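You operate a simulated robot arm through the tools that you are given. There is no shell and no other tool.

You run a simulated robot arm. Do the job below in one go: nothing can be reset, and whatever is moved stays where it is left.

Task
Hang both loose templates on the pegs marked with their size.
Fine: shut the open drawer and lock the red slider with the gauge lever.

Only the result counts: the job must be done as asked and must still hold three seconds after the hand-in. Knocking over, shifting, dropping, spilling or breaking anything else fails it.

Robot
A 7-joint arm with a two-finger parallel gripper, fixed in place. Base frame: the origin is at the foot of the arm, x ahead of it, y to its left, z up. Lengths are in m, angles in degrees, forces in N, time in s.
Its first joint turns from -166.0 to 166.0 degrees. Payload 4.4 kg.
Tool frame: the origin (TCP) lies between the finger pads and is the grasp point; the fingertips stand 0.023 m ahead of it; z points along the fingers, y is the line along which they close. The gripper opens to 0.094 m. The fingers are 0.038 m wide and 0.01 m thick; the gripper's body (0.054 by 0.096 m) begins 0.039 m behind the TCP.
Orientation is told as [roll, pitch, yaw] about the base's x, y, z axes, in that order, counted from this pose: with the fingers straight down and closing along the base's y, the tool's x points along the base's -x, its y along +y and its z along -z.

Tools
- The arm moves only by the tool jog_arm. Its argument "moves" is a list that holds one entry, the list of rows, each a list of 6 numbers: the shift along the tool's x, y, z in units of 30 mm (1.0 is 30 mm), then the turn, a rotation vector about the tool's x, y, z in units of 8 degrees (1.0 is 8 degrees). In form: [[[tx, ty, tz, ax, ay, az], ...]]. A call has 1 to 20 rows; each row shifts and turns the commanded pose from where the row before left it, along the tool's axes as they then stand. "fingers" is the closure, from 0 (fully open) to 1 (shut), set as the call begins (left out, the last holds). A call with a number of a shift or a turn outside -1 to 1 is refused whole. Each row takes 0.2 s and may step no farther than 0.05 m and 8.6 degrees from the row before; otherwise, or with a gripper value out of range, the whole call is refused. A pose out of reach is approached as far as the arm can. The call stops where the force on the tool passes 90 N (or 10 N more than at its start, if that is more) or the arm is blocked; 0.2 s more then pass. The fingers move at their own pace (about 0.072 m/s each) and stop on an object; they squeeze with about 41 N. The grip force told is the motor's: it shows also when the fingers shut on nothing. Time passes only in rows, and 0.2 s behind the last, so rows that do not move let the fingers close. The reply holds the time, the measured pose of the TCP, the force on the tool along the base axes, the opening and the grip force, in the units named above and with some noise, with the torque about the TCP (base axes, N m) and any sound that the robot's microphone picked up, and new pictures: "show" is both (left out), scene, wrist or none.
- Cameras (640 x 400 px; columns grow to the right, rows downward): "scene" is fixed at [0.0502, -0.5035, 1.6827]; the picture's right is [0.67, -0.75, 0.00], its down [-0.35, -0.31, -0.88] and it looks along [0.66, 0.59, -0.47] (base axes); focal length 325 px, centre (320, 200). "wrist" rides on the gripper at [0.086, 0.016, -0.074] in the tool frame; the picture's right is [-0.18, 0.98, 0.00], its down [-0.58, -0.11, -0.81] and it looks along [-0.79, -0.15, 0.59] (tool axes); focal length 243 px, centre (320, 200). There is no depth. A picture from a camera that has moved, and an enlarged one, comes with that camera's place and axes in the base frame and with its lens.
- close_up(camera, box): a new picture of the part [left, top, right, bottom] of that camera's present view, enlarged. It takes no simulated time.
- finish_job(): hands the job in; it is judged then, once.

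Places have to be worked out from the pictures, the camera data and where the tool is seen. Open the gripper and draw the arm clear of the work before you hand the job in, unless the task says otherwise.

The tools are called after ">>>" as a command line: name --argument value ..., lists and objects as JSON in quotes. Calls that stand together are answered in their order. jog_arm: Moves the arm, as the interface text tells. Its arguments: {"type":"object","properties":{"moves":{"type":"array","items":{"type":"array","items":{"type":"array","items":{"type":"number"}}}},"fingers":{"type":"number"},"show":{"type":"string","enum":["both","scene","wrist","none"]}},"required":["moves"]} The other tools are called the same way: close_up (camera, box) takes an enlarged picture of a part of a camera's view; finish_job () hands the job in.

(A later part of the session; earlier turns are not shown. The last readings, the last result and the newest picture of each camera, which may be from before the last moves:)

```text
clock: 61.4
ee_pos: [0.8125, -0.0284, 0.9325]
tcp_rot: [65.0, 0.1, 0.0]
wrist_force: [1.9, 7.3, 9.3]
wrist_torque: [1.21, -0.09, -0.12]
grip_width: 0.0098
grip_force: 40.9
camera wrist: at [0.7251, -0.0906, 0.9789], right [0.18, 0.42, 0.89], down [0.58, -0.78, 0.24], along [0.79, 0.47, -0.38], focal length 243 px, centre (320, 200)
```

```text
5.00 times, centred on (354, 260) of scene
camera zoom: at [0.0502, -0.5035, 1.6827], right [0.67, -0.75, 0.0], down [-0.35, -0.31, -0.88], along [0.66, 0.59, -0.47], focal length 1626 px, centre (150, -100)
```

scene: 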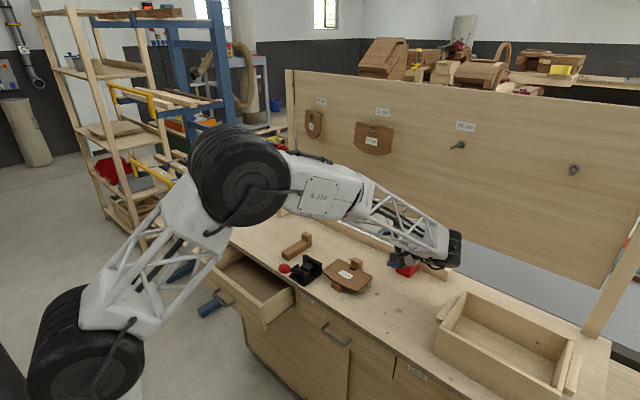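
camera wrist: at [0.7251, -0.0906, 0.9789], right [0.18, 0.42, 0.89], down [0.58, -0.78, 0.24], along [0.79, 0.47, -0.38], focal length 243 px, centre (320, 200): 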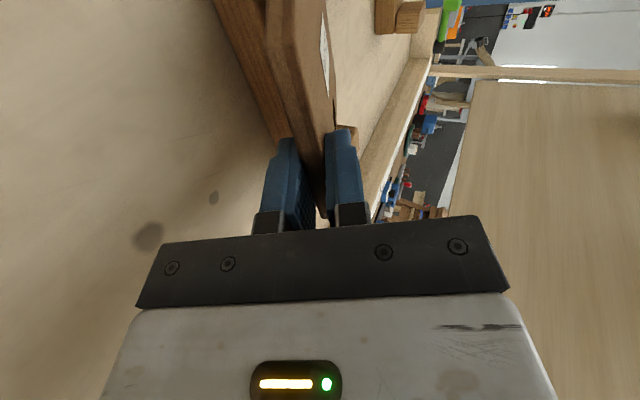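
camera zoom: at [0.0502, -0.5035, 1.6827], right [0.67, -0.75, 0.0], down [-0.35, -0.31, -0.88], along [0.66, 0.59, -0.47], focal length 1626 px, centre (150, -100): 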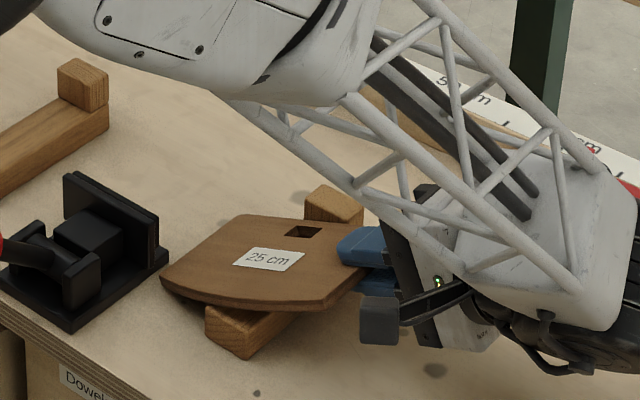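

Gripped, and the force is just the support pressing under the tilted plate; the support hasn't moved. I'll lift straight up.

>>> jog_arm --moves '[[[0, 0.3, -0.14, 0, 0, 0], [0, 0.6, -0.28, 0, 0, 0], [0, 0.9063, -0.4226, 0, 0, 0], [0, 0.9063, -0.4226, 0, 0, 0], [0, 0.9063, -0.4226, 0, 0, 0]]]' --show "wrist"

>>> close_up --camera "scene" --box '[270, 200, 430, 300]'

>>> close_up --camera "wrist" --box '[220, 60, 412, 240]'

```text
clock: 62.6
ee_pos: [0.812, -0.0303, 1.0517]
tcp_rot: [65.0, 0.1, 0.0]
wrist_force: [0.6, 0.2, -1.5]
wrist_torque: [-0.06, -0.05, -0.01]
grip_width: 0.0096
grip_force: 41.0
camera wrist: at [0.7248, -0.0913, 1.0982], right [0.19, 0.42, 0.89], down [0.58, -0.78, 0.24], along [0.79, 0.47, -0.39], focal length 243 px, centre (320, 200)
```

wrist: 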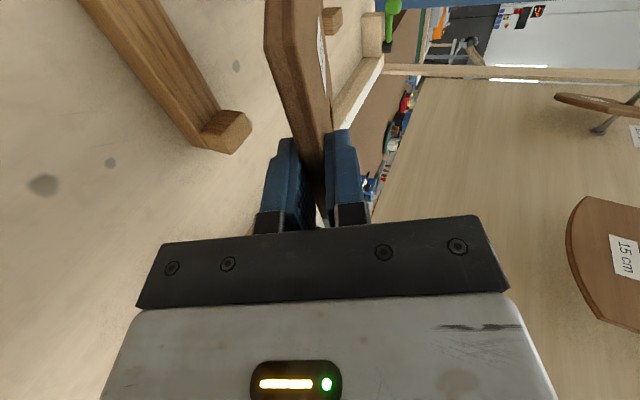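

```text
4.00 times, centred on (350, 250) of scene
camera zoom: at [0.0502, -0.5035, 1.6827], right [0.67, -0.75, 0.0], down [-0.35, -0.31, -0.88], along [0.66, 0.59, -0.47], focal length 1301 px, centre (200, 0)
```

zoom: 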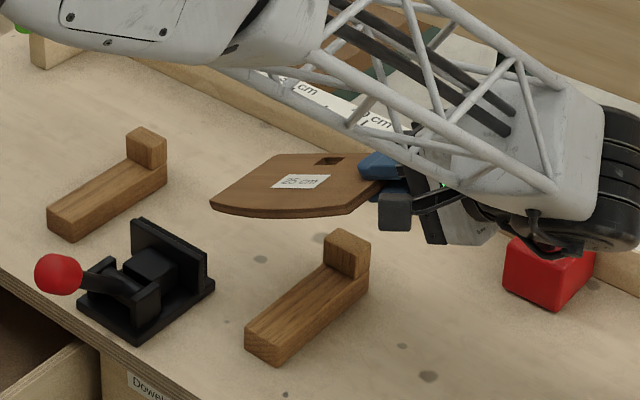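

```text
2.22 times, centred on (316, 150) of wrist
camera zoom: at [0.7248, -0.0913, 1.0982], right [0.19, 0.42, 0.89], down [0.58, -0.78, 0.24], along [0.79, 0.47, -0.39], focal length 539 px, centre (329, 311)
```

zoom: 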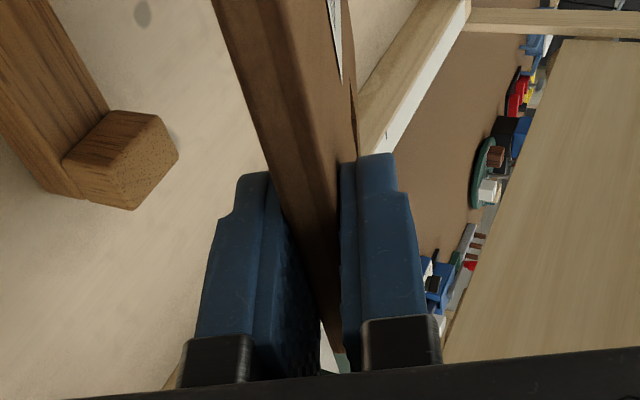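

Both supports stayed in place and the plate is firmly held. Its slot sits about 78 mm ahead of the TCP, nearly the same as for the 10 cm plate. I'll raise, level, roll upright and yaw as before.

>>> jog_arm --moves '[[[0, 0.9063, -0.4226, 0, 0, 0], [0, 0.9063, -0.4226, 0, 0, 0], [0, 0.9063, -0.4226, 0, 0, 0], [0, 0.9063, -0.4226, 0, 0, 0], [0, 0.9063, -0.4226, 0, 0, 0], [0, 0.9063, -0.4226, 0, 0, 0], [0, 0.9063, -0.4226, 0, 0, 0], [0, 0.9063, -0.4226, 0, 0, 0], [0, 0.6, -0.28, 0, 0, 0], [0, 0, 0, -1, 0, 0], [0, 0, 0, -1, 0, 0], [0, 0, 0, -1, 0, 0], [0, 0, 0, -0.125, 0, 0], [0, 0, -1, 0, 0, 0], [0, 0, -1, 0, 0, 0], [0, 0, -1, 0, 0, 0], [0, 0, -1, 0, 0, 0], [0, 0, -1, 0, 0, 0]]]' --show "none"

>>> jog_arm --moves '[[[0, 0, 0, 0, 0, -1], [0, 0, 0, 0, 0, -1], [0, 0, 0, 0, 0, -1], [0, 0, 0, 0, 0, -1], [0, 0, 0, 0, 0, -1], [0, 0, 0, 0, 0, -1], [0, 0, 0, 0, 0, -1], [0, 0, 0, 0, 0, -1], [0, 0, 0, 0, 0, -1], [0, 0, 0, 0, 0, -1], [0, 0, 0, 0, 0, -1], [0, 0, 0, 0, 0, -0.25], [0, 0, 0, 1, 0, 0], [0, 0, 0, 1, 0, 0], [0, 0, 0, 1, 0, 0], [0, 0, 0, 0.125, 0, 0]]]' --show "both"

>>> close_up --camera "scene" --box '[360, 90, 520, 190]'

```text
clock: 66.4
ee_pos: [0.8118, -0.18, 1.3127]
tcp_rot: [90.0, 0.0, 0.0]
wrist_force: [0.1, 0.5, -0.2]
wrist_torque: [-0.11, -0.02, -0.02]
grip_width: 0.0097
grip_force: 41.2
```

```text
clock: 69.8
ee_pos: [0.8118, -0.1802, 1.3123]
tcp_rot: [-8.9, -90.0, 74.0]
wrist_force: [0.1, -0.7, -1.5]
wrist_torque: [-0.05, -0.01, -0.03]
grip_width: 0.0098
grip_force: 41.0
camera wrist: at [0.7653, -0.2413, 1.2257], right [-0.89, 0.42, 0.18], down [-0.24, -0.78, 0.58], along [0.39, 0.47, 0.79], focal length 243 px, centre (320, 200)
```

scene: 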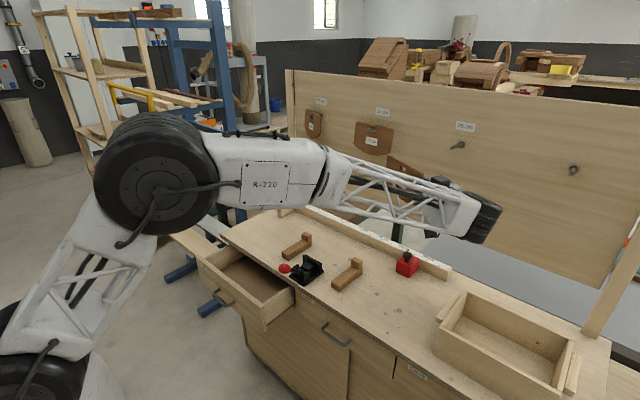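
wrist: 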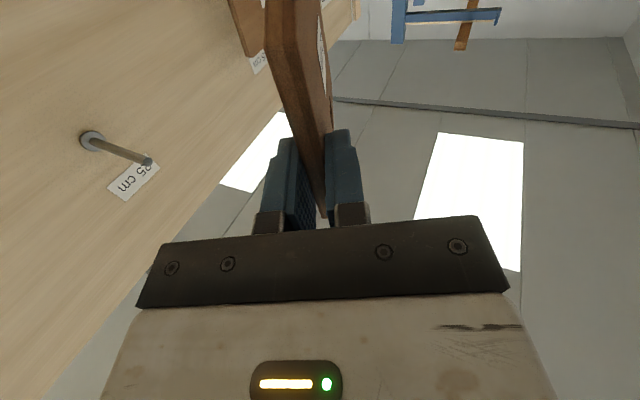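

```text
4.00 times, centred on (440, 140) of scene
camera zoom: at [0.0502, -0.5035, 1.6827], right [0.67, -0.75, 0.0], down [-0.35, -0.31, -0.88], along [0.66, 0.59, -0.47], focal length 1301 px, centre (-160, 440)
```

zoom: 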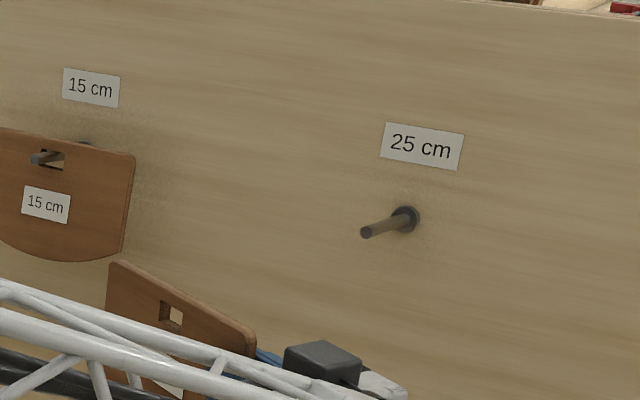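

The slot is clearly visible, as is the peg. Comparing with the successful 10 cm hang, the TCP should enter at y≈-0.2425, z≈1.343. I'll move to just short of the peg tip.

>>> jog_arm --moves '[[[-0.173, -0.867, 0.0225, 0, 0, 0], [-0.173, -0.867, 0.0225, 0, 0, 0], [-0.173, -0.867, 0.0225, 0, 0, 0], [-0.173, -0.867, 0.0225, 0, 0, 0], [-0.173, -0.867, 0.0225, 0, 0, 0], [-0.173, -0.867, 0.0225, 0, 0, 0]]]' --show "wrist"

>>> close_up --camera "scene" --box '[420, 120, 500, 170]'

```text
clock: 71.2
ee_pos: [0.9568, -0.2425, 1.3443]
tcp_rot: [-81.0, -90.0, 146.0]
wrist_force: [0.1, -0.2, -1.1]
wrist_torque: [-0.07, 0.04, -0.01]
grip_width: 0.0097
grip_force: 40.7
camera wrist: at [0.909, -0.3033, 1.2589], right [-0.89, 0.42, 0.18], down [-0.24, -0.78, 0.58], along [0.38, 0.47, 0.79], focal length 243 px, centre (320, 200)
```

wrist: 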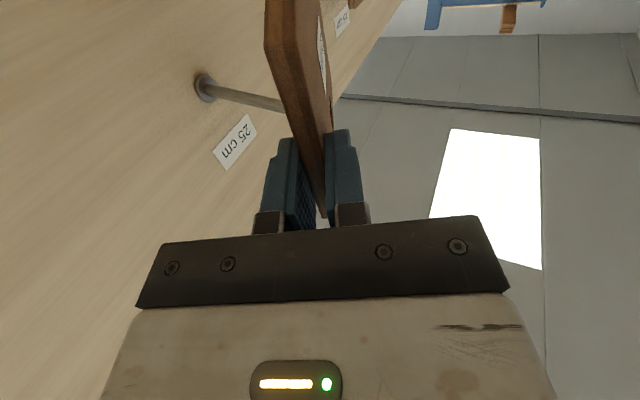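

```text
8.00 times, centred on (460, 145) of scene
camera zoom: at [0.0502, -0.5035, 1.6827], right [0.67, -0.75, 0.0], down [-0.35, -0.31, -0.88], along [0.66, 0.59, -0.47], focal length 2601 px, centre (-800, 640)
```

zoom: 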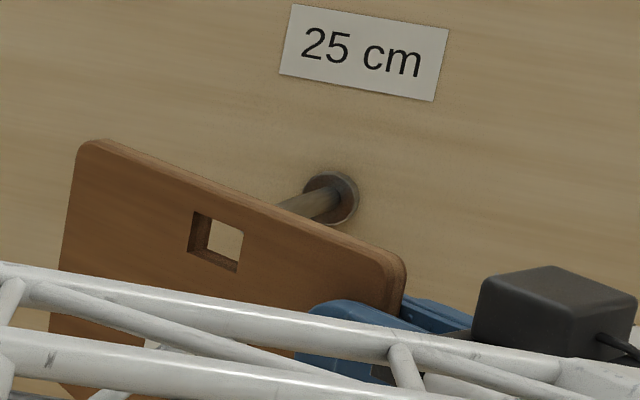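

The predicted slot position at the peg tip matches the tip's image position to within about 1 mm. I'll advance along +x in small steps.

>>> jog_arm --moves '[[[0, -0.2416, 0.1127, 0, 0, 0], [0, -0.2416, 0.1127, 0, 0, 0]]]' --show "none"

>>> close_up --camera "scene" --box '[430, 125, 494, 165]'

```text
clock: 71.8
ee_pos: [0.9716, -0.2423, 1.343]
tcp_rot: [-78.5, -90.0, 143.5]
wrist_force: [0.3, 1.0, -1.3]
wrist_torque: [-0.07, 0.04, 0.03]
grip_width: 0.0097
grip_force: 40.7
```

```text
10.00 times, centred on (462, 145) of scene
camera zoom: at [0.0502, -0.5035, 1.6827], right [0.67, -0.75, 0.0], down [-0.35, -0.31, -0.88], along [0.66, 0.59, -0.47], focal length 3252 px, centre (-1100, 750)
```

zoom: 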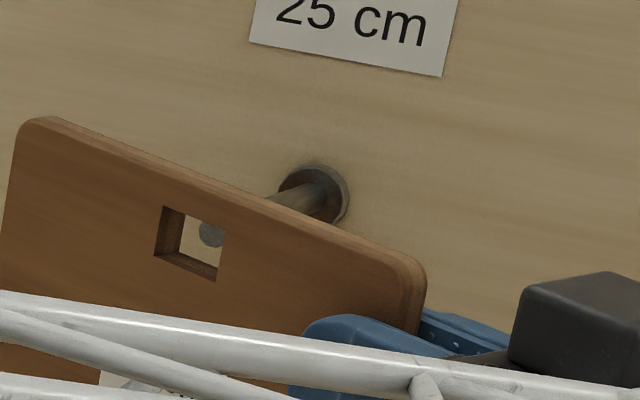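

The peg tip is visible inside the slot opening. I'll nudge the plate +2 mm in y and 1 mm down to centre it, then keep advancing.

>>> jog_arm --moves '[[[0.033, 0.028, 0.0604, 0, 0, 0], [0.013, -0.1812, 0.0845, 0, 0, 0], [0.013, -0.1812, 0.0845, 0, 0, 0]]]' --show "none"

>>> close_up --camera "scene" --box '[430, 125, 494, 165]'

```text
clock: 72.6
ee_pos: [0.983, -0.2403, 1.3413]
tcp_rot: [94.3, -90.0, -29.3]
wrist_force: [-0.3, -0.5, -0.8]
wrist_torque: [-0.05, 0.02, 0.0]
grip_width: 0.0098
grip_force: 41.3
```

```text
10.00 times, centred on (462, 145) of scene
camera zoom: at [0.0502, -0.5035, 1.6827], right [0.67, -0.75, 0.0], down [-0.35, -0.31, -0.88], along [0.66, 0.59, -0.47], focal length 3252 px, centre (-1100, 750)
```

zoom: 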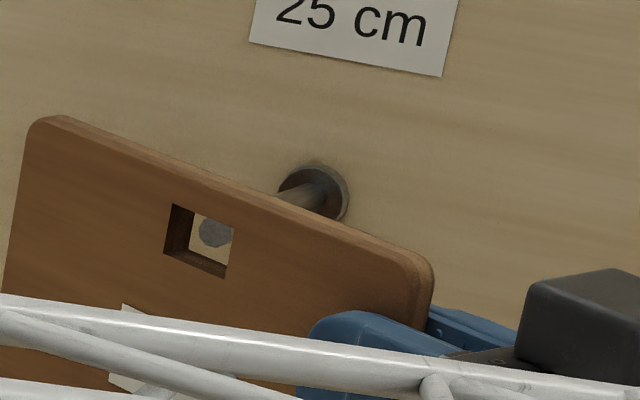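

The peg is centred in the slot and the force is nil. I'll continue sliding onto the peg.

>>> jog_arm --moves '[[[0.027, -0.2416, 0.1127, 0, 0, 0], [0.027, -0.2416, 0.1127, 0, 0, 0]]]' --show "none"

>>> jog_arm --moves '[[[0.027, -0.2416, 0.1127, 0, 0, 0], [0.027, -0.2416, 0.1127, 0, 0, 0]]]' --show "wrist"

>>> close_up --camera "scene" --box '[430, 125, 494, 165]'

```text
clock: 73.2
ee_pos: [0.999, -0.2398, 1.3387]
tcp_rot: [105.6, -90.0, -40.5]
wrist_force: [0.2, -0.9, 0.4]
wrist_torque: [0.03, -0.02, 0.01]
grip_width: 0.0097
grip_force: 40.4
```

```text
clock: 73.8
ee_pos: [1.0141, -0.2399, 1.3378]
tcp_rot: [-85.6, -90.0, 150.6]
wrist_force: [0.4, 0.1, -1.1]
wrist_torque: [-0.08, 0.02, 0.0]
grip_width: 0.0094
grip_force: 41.1
camera wrist: at [0.9684, -0.301, 1.2519], right [-0.89, 0.42, 0.18], down [-0.24, -0.78, 0.58], along [0.38, 0.47, 0.79], focal length 243 px, centre (320, 200)
```

wrist: 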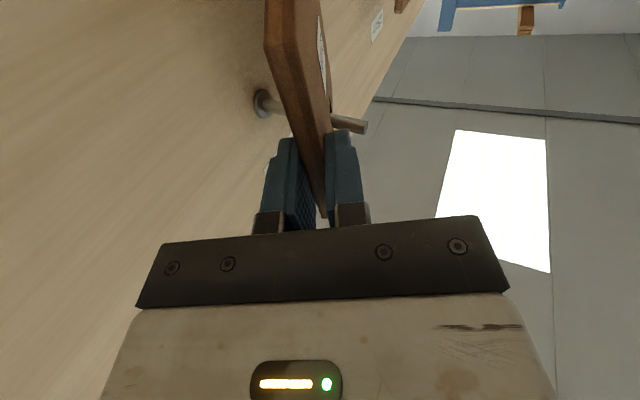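

```text
10.00 times, centred on (462, 145) of scene
camera zoom: at [0.0502, -0.5035, 1.6827], right [0.67, -0.75, 0.0], down [-0.35, -0.31, -0.88], along [0.66, 0.59, -0.47], focal length 3252 px, centre (-1100, 750)
```

zoom: 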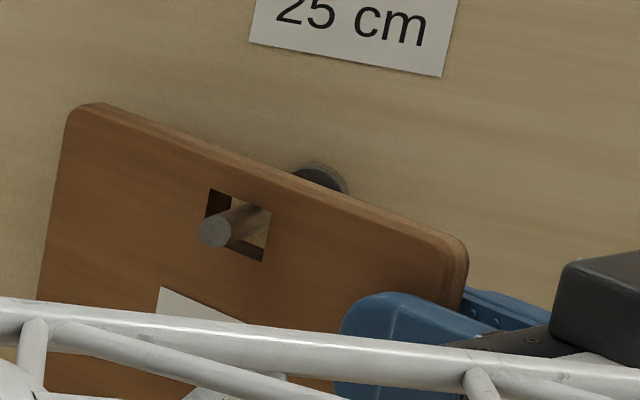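

The peg is through the slot with no contact. Now I lower gently until the slot's top edge rests on the peg.

>>> jog_arm --moves '[[[0.07, 0, 0, 0, 0, 0], [0, 0, 0, 0, 0, 0]]]' --show "none"

>>> jog_arm --moves '[[[0.05, 0, 0, 0, 0, 0], [0, 0, 0, 0, 0, 0]]]' --show "none"

```text
clock: 74.4
ee_pos: [1.0159, -0.2396, 1.3382]
tcp_rot: [-108.4, -89.9, 173.4]
wrist_force: [2.6, -1.4, 13.2]
wrist_torque: [0.89, -0.25, -0.2]
grip_width: 0.0097
grip_force: 41.0
```

```text
clock: 75.0
ee_pos: [1.0156, -0.2401, 1.3346]
tcp_rot: [-102.9, -89.9, 167.9]
wrist_force: [2.8, 3.3, 20.1]
wrist_torque: [1.3, -0.43, -0.05]
grip_width: 0.0098
grip_force: 40.9
```

The top edge is resting on the peg with about 20 N. I'll relieve the load and open the fingers partway.

>>> jog_arm --moves '[[[-0.07, 0, 0, 0, 0, 0], [0, 0, 0, 0, 0, 0]]]' --show "none"

>>> jog_arm --moves '[[[0, 0, 0, 0, 0, 0], [0, 0, 0, 0, 0, 0], [0, 0, 0, 0, 0, 0]]]' --fingers 0.62 --show "wrist"

>>> close_up --camera "scene" --box '[420, 120, 500, 170]'

```text
clock: 75.6
ee_pos: [1.0148, -0.2392, 1.3352]
tcp_rot: [64.3, -89.9, 0.7]
wrist_force: [1.0, 3.2, 8.3]
wrist_torque: [0.53, -0.2, -0.01]
grip_width: 0.0098
grip_force: 40.8
```

```text
clock: 76.4
ee_pos: [1.0141, -0.2404, 1.3362]
tcp_rot: [67.3, -90.0, -2.3]
wrist_force: [-0.3, -0.1, 0.5]
wrist_torque: [-0.01, -0.02, 0.01]
grip_width: 0.0356
grip_force: 0.1
camera wrist: at [0.9682, -0.301, 1.2498], right [-0.89, 0.42, 0.18], down [-0.24, -0.78, 0.58], along [0.38, 0.47, 0.79], focal length 243 px, centre (320, 200)
```

wrist: 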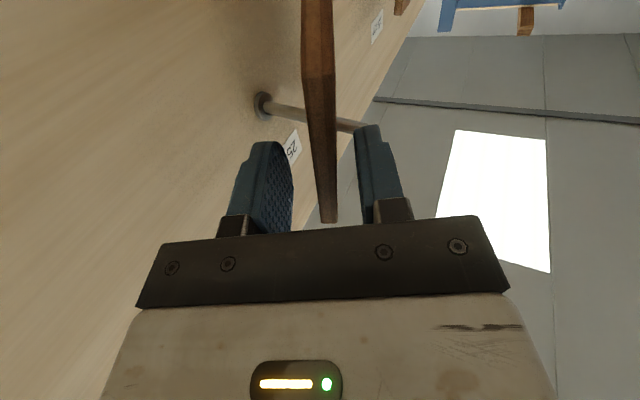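

```text
8.00 times, centred on (460, 145) of scene
camera zoom: at [0.0502, -0.5035, 1.6827], right [0.67, -0.75, 0.0], down [-0.35, -0.31, -0.88], along [0.66, 0.59, -0.47], focal length 2601 px, centre (-800, 640)
```

zoom: 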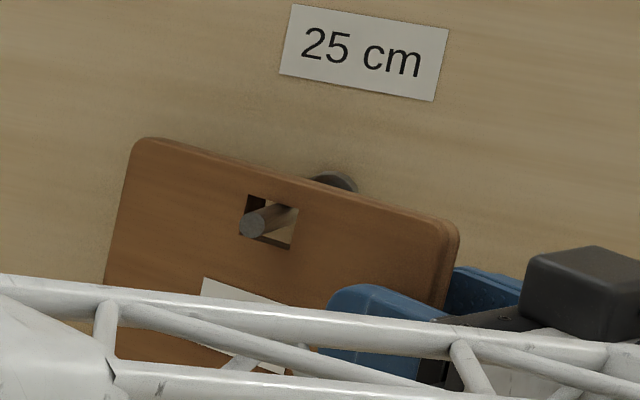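

The 25 cm plate hangs on the peg and the fingers are clear of it. I'll withdraw along the tool axis, then away from the board.

>>> jog_arm --moves '[[[0, 0, -0.4, 0, 0, 0], [0, 0, -0.5, 0, 0, 0], [0, 0, -0.6, 0, 0, 0], [0, 0.3, -0.6, 0, 0, 0], [0, 0.9063, -0.4226, 0, 0, 0], [0, 0.9063, -0.4226, 0, 0, 0], [0, 0.9063, -0.4226, 0, 0, 0], [0, 0.9063, -0.4226, 0, 0, 0], [0, 0.9063, -0.4226, 0, 0, 0]]]' --show "both"

>>> close_up --camera "scene" --box '[295, 80, 495, 205]'

>>> close_up --camera "scene" --box '[420, 120, 500, 170]'

```text
clock: 78.4
ee_pos: [0.8317, -0.2936, 1.3353]
tcp_rot: [98.4, -89.9, -33.6]
wrist_force: [-0.7, 0.2, -0.3]
wrist_torque: [0.04, 0.01, 0.03]
grip_width: 0.0359
grip_force: 0.0
camera wrist: at [0.7839, -0.3548, 1.2501], right [-0.89, 0.41, 0.19], down [-0.24, -0.78, 0.58], along [0.39, 0.47, 0.79], focal length 243 px, centre (320, 200)
```

scene: 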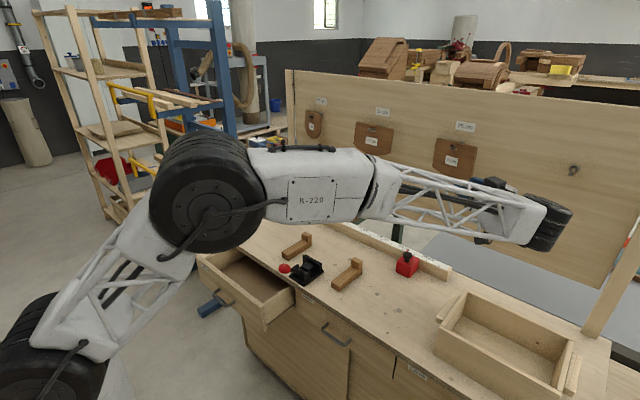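
wrist: 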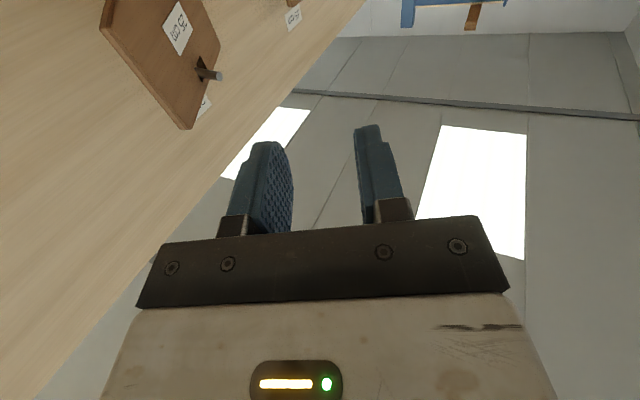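

```text
3.20 times, centred on (395, 142) of scene
camera zoom: at [0.0502, -0.5035, 1.6827], right [0.67, -0.75, 0.0], down [-0.35, -0.31, -0.88], along [0.66, 0.59, -0.47], focal length 1041 px, centre (80, 384)
```

zoom: 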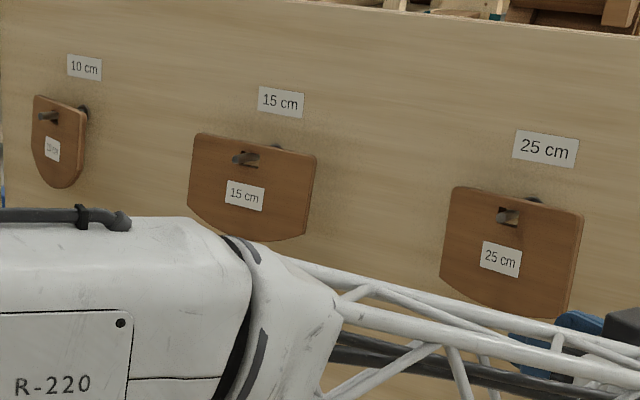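

```text
8.00 times, centred on (460, 145) of scene
camera zoom: at [0.0502, -0.5035, 1.6827], right [0.67, -0.75, 0.0], down [-0.35, -0.31, -0.88], along [0.66, 0.59, -0.47], focal length 2601 px, centre (-800, 640)
```

zoom: 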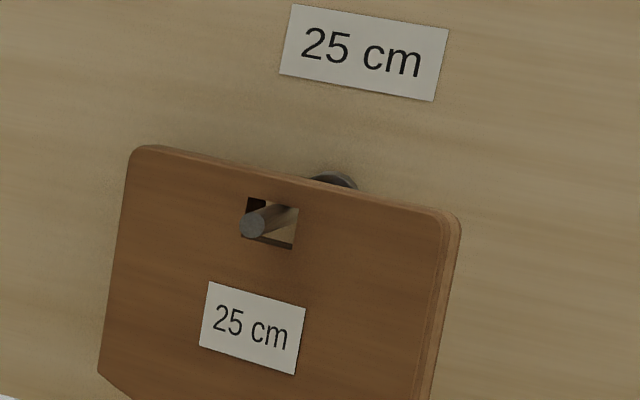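

All three templates now hang on their matching pegs and the supports are undisturbed. Next come the drawer and the gauge lever, which the note asks for or allows. I'll retreat and bring the tool back to pointing down, moving toward the left.

>>> jog_arm --moves '[[[0, 0.9063, -0.4226, 0, 0, 0], [0, 0.9063, -0.4226, 0, 0, 0], [0, 0.9063, -0.4226, 0, 0, 0], [0, 0.9063, -0.4226, 0, 0, 0], [0, 0.9063, -0.4226, 0, 0, 0], [0, 0.9063, -0.4226, 0, 0, 0], [0, 0.9063, -0.4226, 0, 0, 0], [0, 0.9063, -0.4226, 0, 0, 0], [0, 0, 0, -1, 0, 0], [0, 0, 0, -1, 0, 0], [0, 0, 0, -1, 0, 0], [0, 0, 0, -0.125, 0, 0]]]' --show "none"

>>> jog_arm --moves '[[[0, 0, 1, 0, 0, 1], [0, 0, 1, 0, 0, 1], [0, 0, 1, 0, 0, 1], [0, 0, 1, 0, 0, 1], [0, 0, 1, 0, 0, 1], [0, 0, 1, 0, 0, 1], [0, 0, 1, 0, 0, 1], [0, 0, 1, 0, 0, 1], [0, 0, 1, 0, 0, 1], [0, 0, 1, 0, 0, 1], [0, 0, 1, 0, 0, 1], [0, 0, 1, 0, 0, 0.25]]]' --show "none"

>>> jog_arm --moves '[[[0, 0, 0, 1, 0, 0], [0, 0, 0, 1, 0, 0], [0, 0, 0, 1, 0, 0], [0, 0, 0, 1, 0, 0], [0, 0, 0, 1, 0, 0], [0, 0, 0, 1, 0, 0], [0, 0, 0, 1, 0, 0], [0, 0, 0, 1, 0, 0], [0, 0, 0, 1, 0, 0], [0, 0, 0, 1, 0, 0], [0, 0, 0, 1, 0, 0], [0, 0, 0, 0.25, 0, 0]]]' --fingers 0.62 --show "both"

```text
clock: 81.0
ee_pos: [0.5901, -0.2945, 1.3403]
tcp_rot: [-0.4, -89.9, 77.8]
wrist_force: [-0.1, -0.6, 0.1]
wrist_torque: [0.02, 0.0, -0.01]
grip_width: 0.0356
grip_force: 0.1
out of reach, approached as far as the arm can: row 10, 11, 12
```

```text
clock: 83.6
ee_pos: [0.6645, 0.058, 1.3403]
tcp_rot: [90.1, 0.1, -12.0]
wrist_force: [-0.2, -0.3, 0.1]
wrist_torque: [-0.02, -0.01, -0.01]
grip_width: 0.036
grip_force: 0.1
```

```text
clock: 86.2
ee_pos: [0.6654, 0.0577, 1.3405]
tcp_rot: [-0.1, 0.0, -11.9]
wrist_force: [-1.2, -0.5, -0.7]
wrist_torque: [-0.02, 0.02, 0.02]
grip_width: 0.0359
grip_force: 0.0
camera wrist: at [0.5838, 0.0916, 1.4149], right [0.38, 0.92, 0.0], down [0.55, -0.23, 0.81], along [0.74, -0.31, -0.59], focal length 243 px, centre (320, 200)
```

scene: 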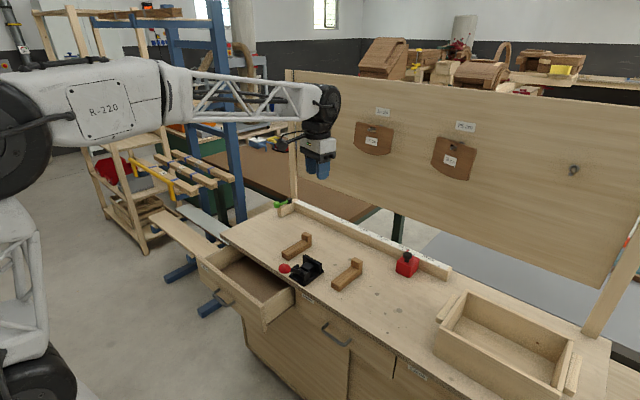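
wrist: 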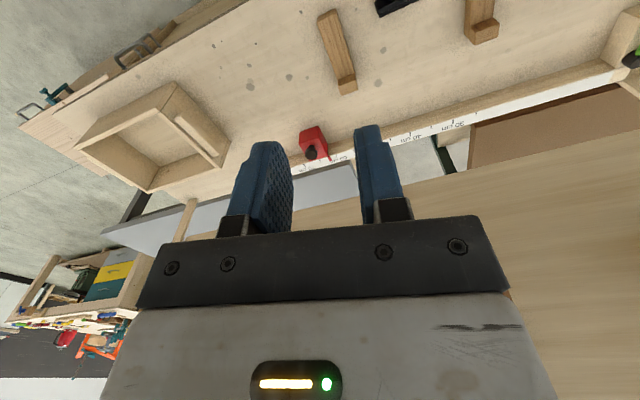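

The tool points down again, with a residual -12° yaw that I'll remove. I'll move so the wrist camera can look closely at the green gauge lever at the left end of the fence.

>>> jog_arm --moves '[[[0, 0, 0, 0, 0, -0.75], [0, 0, 0, 0, 0, -0.74], [-0.115, 0.98, 0.6, 0, 0, 0], [-0.115, 0.98, 0.6, 0, 0, 0], [-0.115, 0.98, 0.6, 0, 0, 0], [-0.115, 0.98, 0.6, 0, 0, 0], [-0.115, 0.98, 0.6, 0, 0, 0], [-0.115, 0.98, 0.6, 0, 0, 0], [-0.115, 0.98, 0.6, 0, 0, 0], [-0.115, 0.98, 0.6, 0, 0, 0], [-0.115, 0.98, 0.6, 0, 0, 0], [-0.115, 0.98, 0.6, 0, 0, 0], [-0.115, 0.98, 0.6, 0, 0, 0], [-0.115, 0.98, 0.6, 0, 0, 0], [-0.115, 0.98, 0.6, 0, 0, 0], [-0.115, 0.98, 0.6, 0, 0, 0], [-0.115, 0.98, 0.6, 0, 0, 0], [-0.115, 0.98, 0.6, 0, 0, 0]]]' --fingers 1 --show "both"

>>> close_up --camera "wrist" --box '[220, 60, 420, 230]'

>>> close_up --camera "scene" --box '[255, 185, 335, 235]'

```text
clock: 90.0
ee_pos: [0.7231, 0.5283, 1.0525]
tcp_rot: [0.0, -0.1, -0.1]
wrist_force: [0.1, 0.1, 0.3]
wrist_torque: [0.03, -0.01, -0.02]
grip_width: 0.0004
grip_force: 41.3
camera wrist: at [0.6367, 0.5447, 1.1267], right [0.19, 0.98, 0.0], down [0.58, -0.11, 0.81], along [0.79, -0.15, -0.59], focal length 243 px, centre (320, 200)
```

scene: 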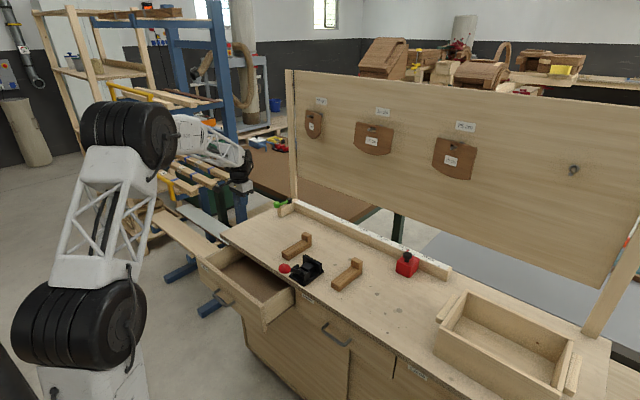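
wrist: 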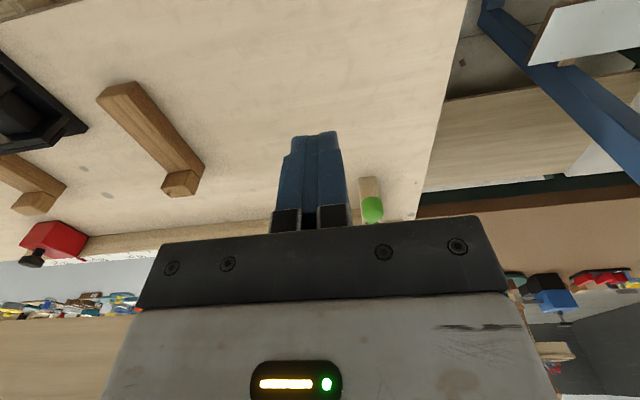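

```text
2.35 times, centred on (320, 145) of wrist
camera zoom: at [0.6367, 0.5447, 1.1267], right [0.19, 0.98, 0.0], down [0.58, -0.11, 0.81], along [0.79, -0.15, -0.59], focal length 571 px, centre (320, 329)
```

zoom: 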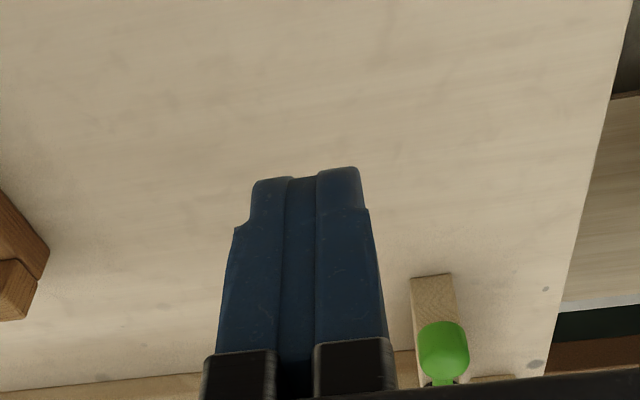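

```text
8.00 times, centred on (295, 210) of scene
camera zoom: at [0.0502, -0.5035, 1.6827], right [0.67, -0.75, 0.0], down [-0.35, -0.31, -0.88], along [0.66, 0.59, -0.47], focal length 2601 px, centre (520, 120)
```

zoom: 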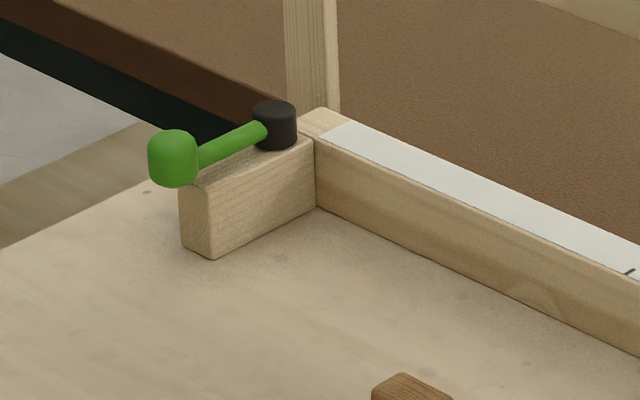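

The close-up shows a green lever on a vertical black pivot at the end of the ruler gauge, pointing toward -x, so it swings horizontally. I'll turn the closed gripper to point outward and down, so a fingertip can push the lever sideways.

>>> jog_arm --moves '[[[0, 0, -0.5, 0, 0, -1], [0, 0, -0.5, 0, 0, -1], [0, 0, -0.5, 0, 0, -1], [0, 0, 0, 0, 0, -0.875], [0, 0, 0, 0, -1, 0], [0, 0, 0, 0, -1, 0], [0, 0, 0, 0, -1, 0], [0, 0, 0, 0, -1, 0], [0, 0, 0, 0, -1, 0], [0, 0, 0, 0, -0.625, 0]]]' --fingers 1 --show "both"

```text
clock: 92.2
ee_pos: [0.7217, 0.5292, 1.0972]
tcp_rot: [0.1, -45.1, 30.9]
wrist_force: [0.1, 0.5, 0.3]
wrist_torque: [-0.01, 0.05, 0.02]
grip_width: 0.0
grip_force: 40.9
camera wrist: at [0.6156, 0.4838, 1.089], right [-0.39, 0.91, 0.13], down [-0.08, -0.18, 0.98], along [0.92, 0.38, 0.14], focal length 243 px, centre (320, 200)
```

scene: 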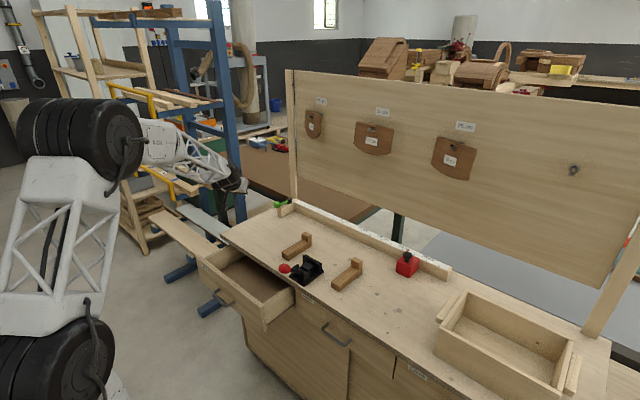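
wrist: 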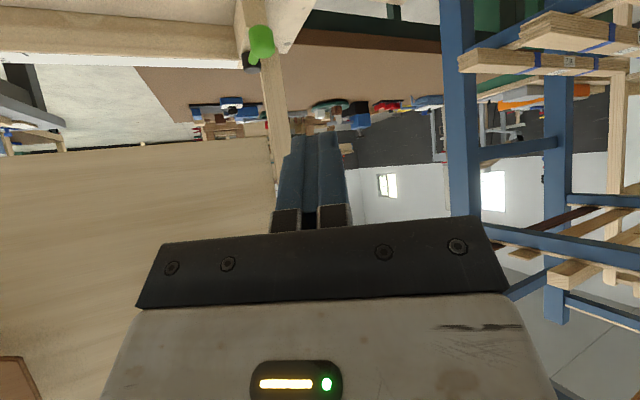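

>>> close_up --camera "wrist" --box '[180, 0, 340, 100]'

```text
4.00 times, centred on (260, 50) of wrist
camera zoom: at [0.6156, 0.4838, 1.089], right [-0.39, 0.91, 0.13], down [-0.08, -0.18, 0.98], along [0.92, 0.38, 0.14], focal length 970 px, centre (560, 800)
```

zoom: 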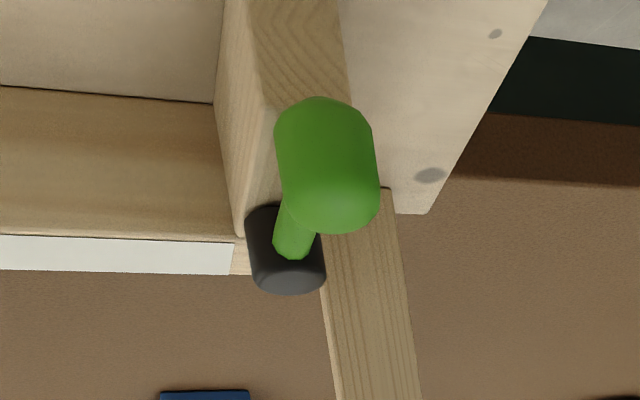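

The lever's knob is a vertical capsule at about (0.927, 0.565, 0.934), about 3 cm across, and the lever points exactly along -x from its pivot. I'll bring the closed fingertips just to its left (+y side).

>>> jog_arm --moves '[[[-0.099, -0.144, 0.948, 0, 0, 0], [-0.099, -0.144, 0.948, 0, 0, 0], [-0.099, -0.144, 0.948, 0, 0, 0], [-0.099, -0.144, 0.948, 0, 0, 0], [-0.099, -0.144, 0.948, 0, 0, 0], [-0.099, -0.144, 0.948, 0, 0, 0], [-0.099, -0.144, 0.948, 0, 0, 0], [-0.099, -0.144, 0.948, 0, 0, 0]]]' --show "both"

>>> close_up --camera "scene" --box '[240, 175, 320, 225]'

>>> close_up --camera "wrist" --box '[180, 60, 420, 220]'

```text
clock: 94.0
ee_pos: [0.8921, 0.5893, 0.9525]
tcp_rot: [0.0, -45.0, 30.9]
wrist_force: [-0.6, 0.7, -0.3]
wrist_torque: [-0.05, 0.0, -0.02]
grip_width: 0.0
grip_force: 40.7
camera wrist: at [0.7861, 0.5454, 0.9448], right [-0.39, 0.91, 0.13], down [-0.08, -0.18, 0.98], along [0.92, 0.38, 0.14], focal length 243 px, centre (320, 200)
```

scene: 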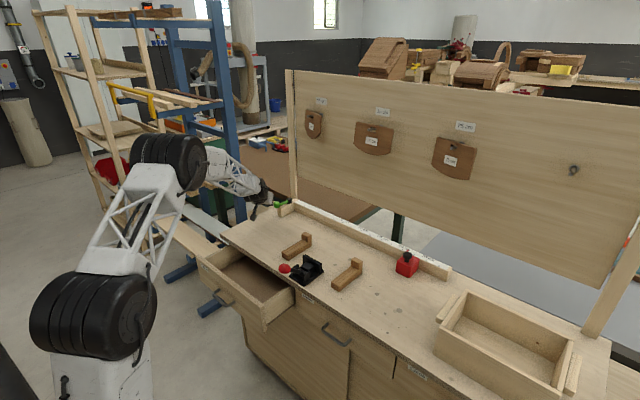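
wrist: 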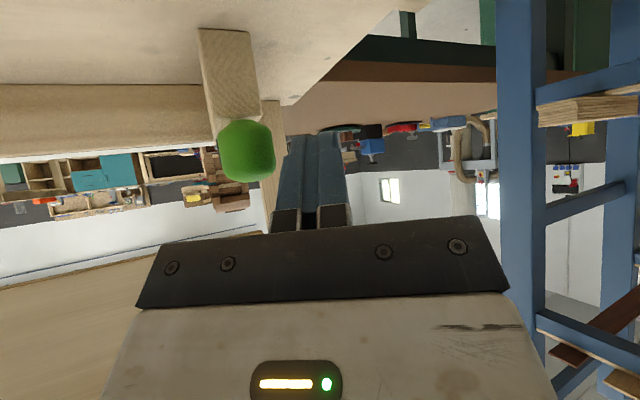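

```text
8.00 times, centred on (280, 200) of scene
camera zoom: at [0.0502, -0.5035, 1.6827], right [0.67, -0.75, 0.0], down [-0.35, -0.31, -0.88], along [0.66, 0.59, -0.47], focal length 2601 px, centre (640, 200)
```

zoom: 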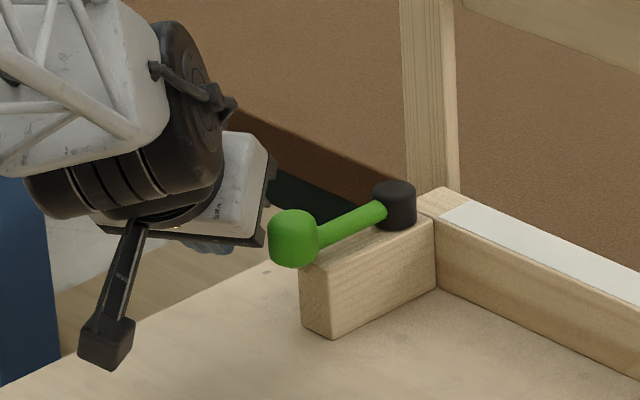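

```text
2.50 times, centred on (300, 140) of wrist
camera zoom: at [0.7861, 0.5454, 0.9448], right [-0.39, 0.91, 0.13], down [-0.08, -0.18, 0.98], along [0.92, 0.38, 0.14], focal length 606 px, centre (370, 350)
```

zoom: 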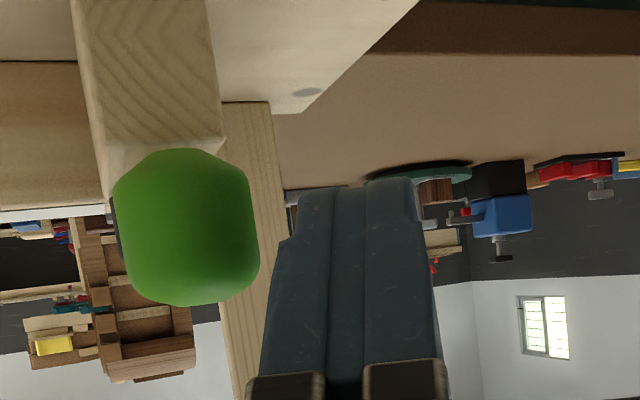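

The closed fingers are beside the knob at the right height. I'll push gently toward the fence (about -y) in small steps and watch the force to find which way the lever swings.

>>> jog_arm --moves '[[[0, -0.2, 0, 0, 0, 0], [0, -0.2, 0, 0, 0, 0], [0, -0.1, 0, 0, 0, 0]]]' --show "none"

>>> jog_arm --moves '[[[0, -0.15, 0, 0, 0, 0], [0, -0.15, 0, 0, 0, 0]]]' --show "wrist"

>>> close_up --camera "scene" --box '[240, 175, 320, 225]'

```text
clock: 94.8
ee_pos: [0.9008, 0.5772, 0.9522]
tcp_rot: [0.0, -45.0, 30.9]
wrist_force: [0.5, 0.7, 0.4]
wrist_torque: [-0.01, 0.0, 0.0]
grip_width: 0.0
grip_force: 41.5
```

```text
clock: 95.4
ee_pos: [0.9034, 0.5694, 0.9534]
tcp_rot: [0.0, -44.9, 30.9]
wrist_force: [-2.6, 0.1, 0.6]
wrist_torque: [0.01, 0.03, 0.05]
grip_width: 0.0
grip_force: 40.6
camera wrist: at [0.7979, 0.5248, 0.9448], right [-0.39, 0.91, 0.13], down [-0.08, -0.17, 0.98], along [0.92, 0.38, 0.14], focal length 243 px, centre (320, 200)
```

wrist: 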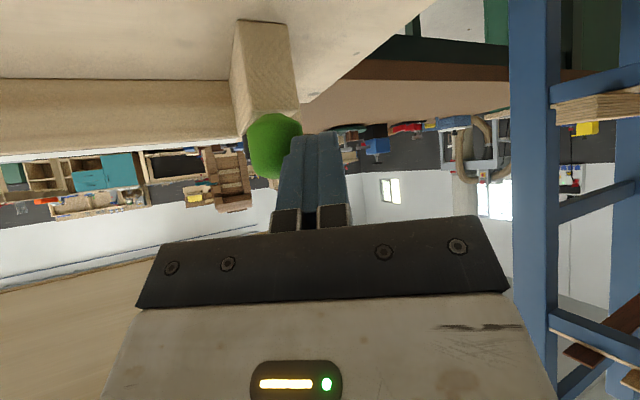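

```text
8.00 times, centred on (280, 200) of scene
camera zoom: at [0.0502, -0.5035, 1.6827], right [0.67, -0.75, 0.0], down [-0.35, -0.31, -0.88], along [0.66, 0.59, -0.47], focal length 2601 px, centre (640, 200)
```

zoom: 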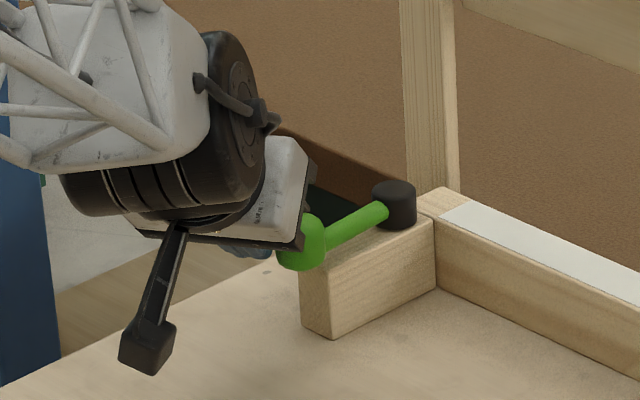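

The lever swings easily toward the fence, needing only about 2–3 N. I'll keep pushing in steps, extending slightly to follow the arc.

>>> jog_arm --moves '[[[-0.04, -0.3, 0.04, 0, 0, 0], [-0.04, -0.3, 0.04, 0, 0, 0], [-0.04, -0.3, 0.04, 0, 0, 0]]]' --show "none"

>>> close_up --camera "scene" --box '[240, 175, 320, 225]'

```text
clock: 96.2
ee_pos: [0.9225, 0.5494, 0.9525]
tcp_rot: [0.1, -45.0, 30.9]
wrist_force: [-1.1, 0.0, 1.6]
wrist_torque: [-0.01, 0.03, -0.01]
grip_width: 0.0001
grip_force: 41.4
```

```text
8.00 times, centred on (280, 200) of scene
camera zoom: at [0.0502, -0.5035, 1.6827], right [0.67, -0.75, 0.0], down [-0.35, -0.31, -0.88], along [0.66, 0.59, -0.47], focal length 2601 px, centre (640, 200)
```

zoom: 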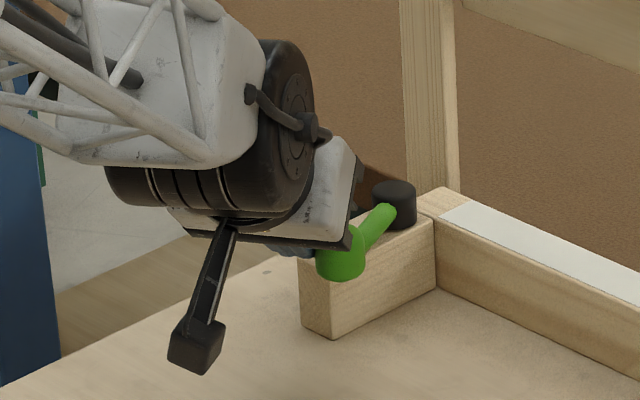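

The lever is about a third of the way round with very low force. Continuing along the arc.

>>> jog_arm --moves '[[[-0.08, -0.3, 0.08, 0, 0, 0], [-0.08, -0.3, 0.08, 0, 0, 0]]]' --show "none"

>>> jog_arm --moves '[[[-0.1, -0.25, 0.1, 0, 0, 0], [-0.1, -0.25, 0.1, 0, 0, 0]]]' --show "none"

>>> close_up --camera "scene" --box '[240, 175, 320, 225]'

```text
clock: 96.8
ee_pos: [0.9382, 0.5378, 0.9527]
tcp_rot: [0.0, -45.0, 30.8]
wrist_force: [0.2, 0.5, -0.1]
wrist_torque: [-0.03, -0.02, 0.01]
grip_width: 0.0001
grip_force: 41.3
```

```text
clock: 97.4
ee_pos: [0.9533, 0.5281, 0.9526]
tcp_rot: [0.0, -45.1, 31.1]
wrist_force: [0.0, 0.4, -1.1]
wrist_torque: [-0.01, 0.02, -0.03]
grip_width: 0.0
grip_force: 41.5
```

```text
8.00 times, centred on (280, 200) of scene
camera zoom: at [0.0502, -0.5035, 1.6827], right [0.67, -0.75, 0.0], down [-0.35, -0.31, -0.88], along [0.66, 0.59, -0.47], focal length 2601 px, centre (640, 200)
```

zoom: 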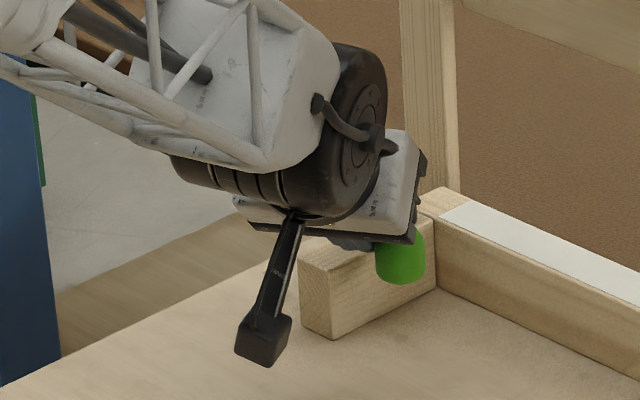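

The lever is at about 53° with no resistance. I'll continue in small steps until it meets its stop.

>>> jog_arm --moves '[[[-0.1, -0.25, 0.1, 0, 0, 0], [-0.1, -0.25, 0.1, 0, 0, 0]]]' --show "none"

>>> jog_arm --moves '[[[-0.1, -0.25, 0.1, 0, 0, 0], [-0.05, -0.25, 0.05, 0, 0, 0]]]' --show "wrist"

>>> close_up --camera "scene" --box '[250, 175, 330, 225]'

```text
clock: 98.0
ee_pos: [0.9679, 0.5202, 0.9534]
tcp_rot: [0.0, -45.0, 31.0]
wrist_force: [0.3, 0.0, 0.3]
wrist_torque: [-0.03, -0.04, 0.01]
grip_width: 0.0
grip_force: 41.5
```

```text
clock: 98.6
ee_pos: [0.9777, 0.5135, 0.9528]
tcp_rot: [0.0, -44.9, 31.1]
wrist_force: [-39.5, 19.6, 5.8]
wrist_torque: [0.5, 0.88, 0.03]
grip_width: 0.0
grip_force: 40.2
camera wrist: at [0.8723, 0.4683, 0.9448], right [-0.4, 0.91, 0.13], down [-0.08, -0.17, 0.98], along [0.92, 0.38, 0.14], focal length 243 px, centre (320, 200)
```

wrist: 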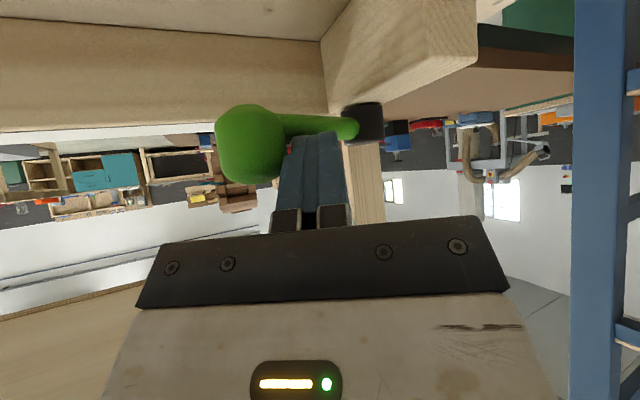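

```text
8.00 times, centred on (290, 200) of scene
camera zoom: at [0.0502, -0.5035, 1.6827], right [0.67, -0.75, 0.0], down [-0.35, -0.31, -0.88], along [0.66, 0.59, -0.47], focal length 2601 px, centre (560, 200)
```

zoom: 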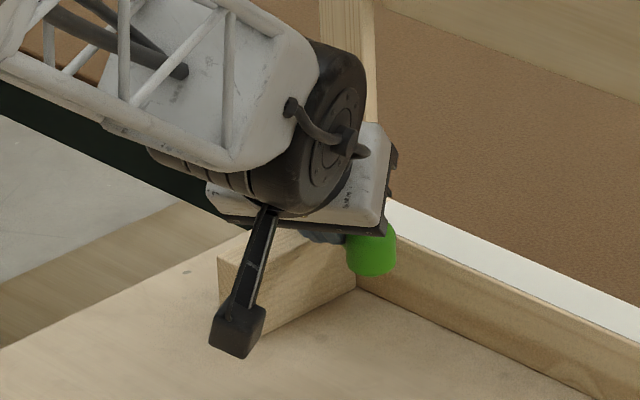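

The force jumped to about 44 N, so the lever has reached its stop at roughly 65–70° from the start. I'll back off and check where it stays.

>>> jog_arm --moves '[[[0, 0.3, 0, 0, 0, 0], [0, 0.3, -0.5, 0, 0, 0], [0, 0.3, -1, 0, 0, 0], [0, 0.3, -1, 0, 0, 0], [0, 0, -1, 0, 0, 0], [0, 0, -1, 0, 0, 0]]]' --show "both"

>>> close_up --camera "scene" --box '[250, 175, 330, 225]'

>>> close_up --camera "wrist" --box '[160, 0, 400, 150]'

```text
clock: 100.0
ee_pos: [0.8808, 0.4919, 1.0488]
tcp_rot: [0.0, -44.8, 30.9]
wrist_force: [-0.2, -0.2, -0.8]
wrist_torque: [0.0, -0.04, 0.02]
grip_width: 0.0
grip_force: 41.2
camera wrist: at [0.7741, 0.4473, 1.0402], right [-0.39, 0.91, 0.13], down [-0.08, -0.17, 0.98], along [0.92, 0.38, 0.14], focal length 243 px, centre (320, 200)
```

scene: 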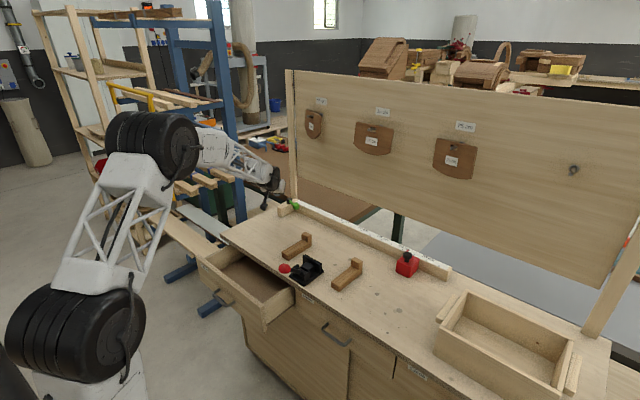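
wrist: 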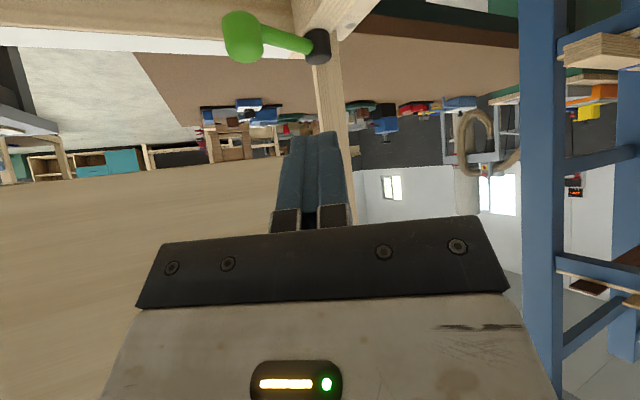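

```text
8.00 times, centred on (290, 200) of scene
camera zoom: at [0.0502, -0.5035, 1.6827], right [0.67, -0.75, 0.0], down [-0.35, -0.31, -0.88], along [0.66, 0.59, -0.47], focal length 2601 px, centre (560, 200)
```

zoom: 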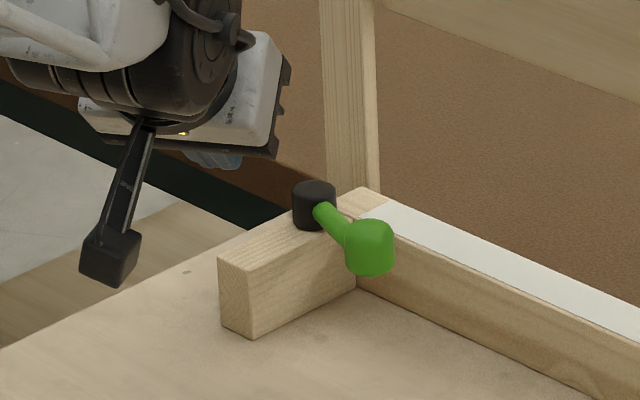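

```text
2.67 times, centred on (280, 75) of wrist
camera zoom: at [0.7741, 0.4473, 1.0402], right [-0.39, 0.91, 0.13], down [-0.08, -0.17, 0.98], along [0.92, 0.38, 0.14], focal length 647 px, centre (427, 533)
```

zoom: 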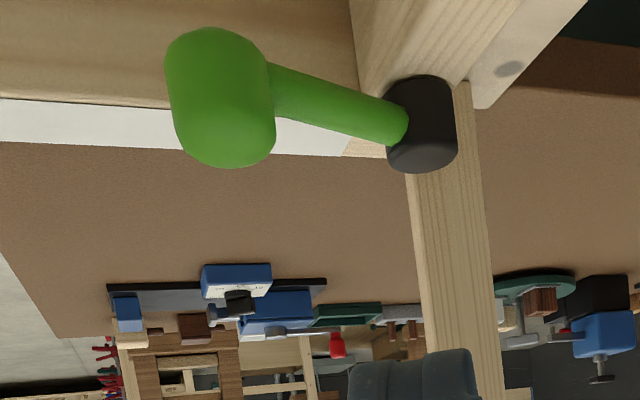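

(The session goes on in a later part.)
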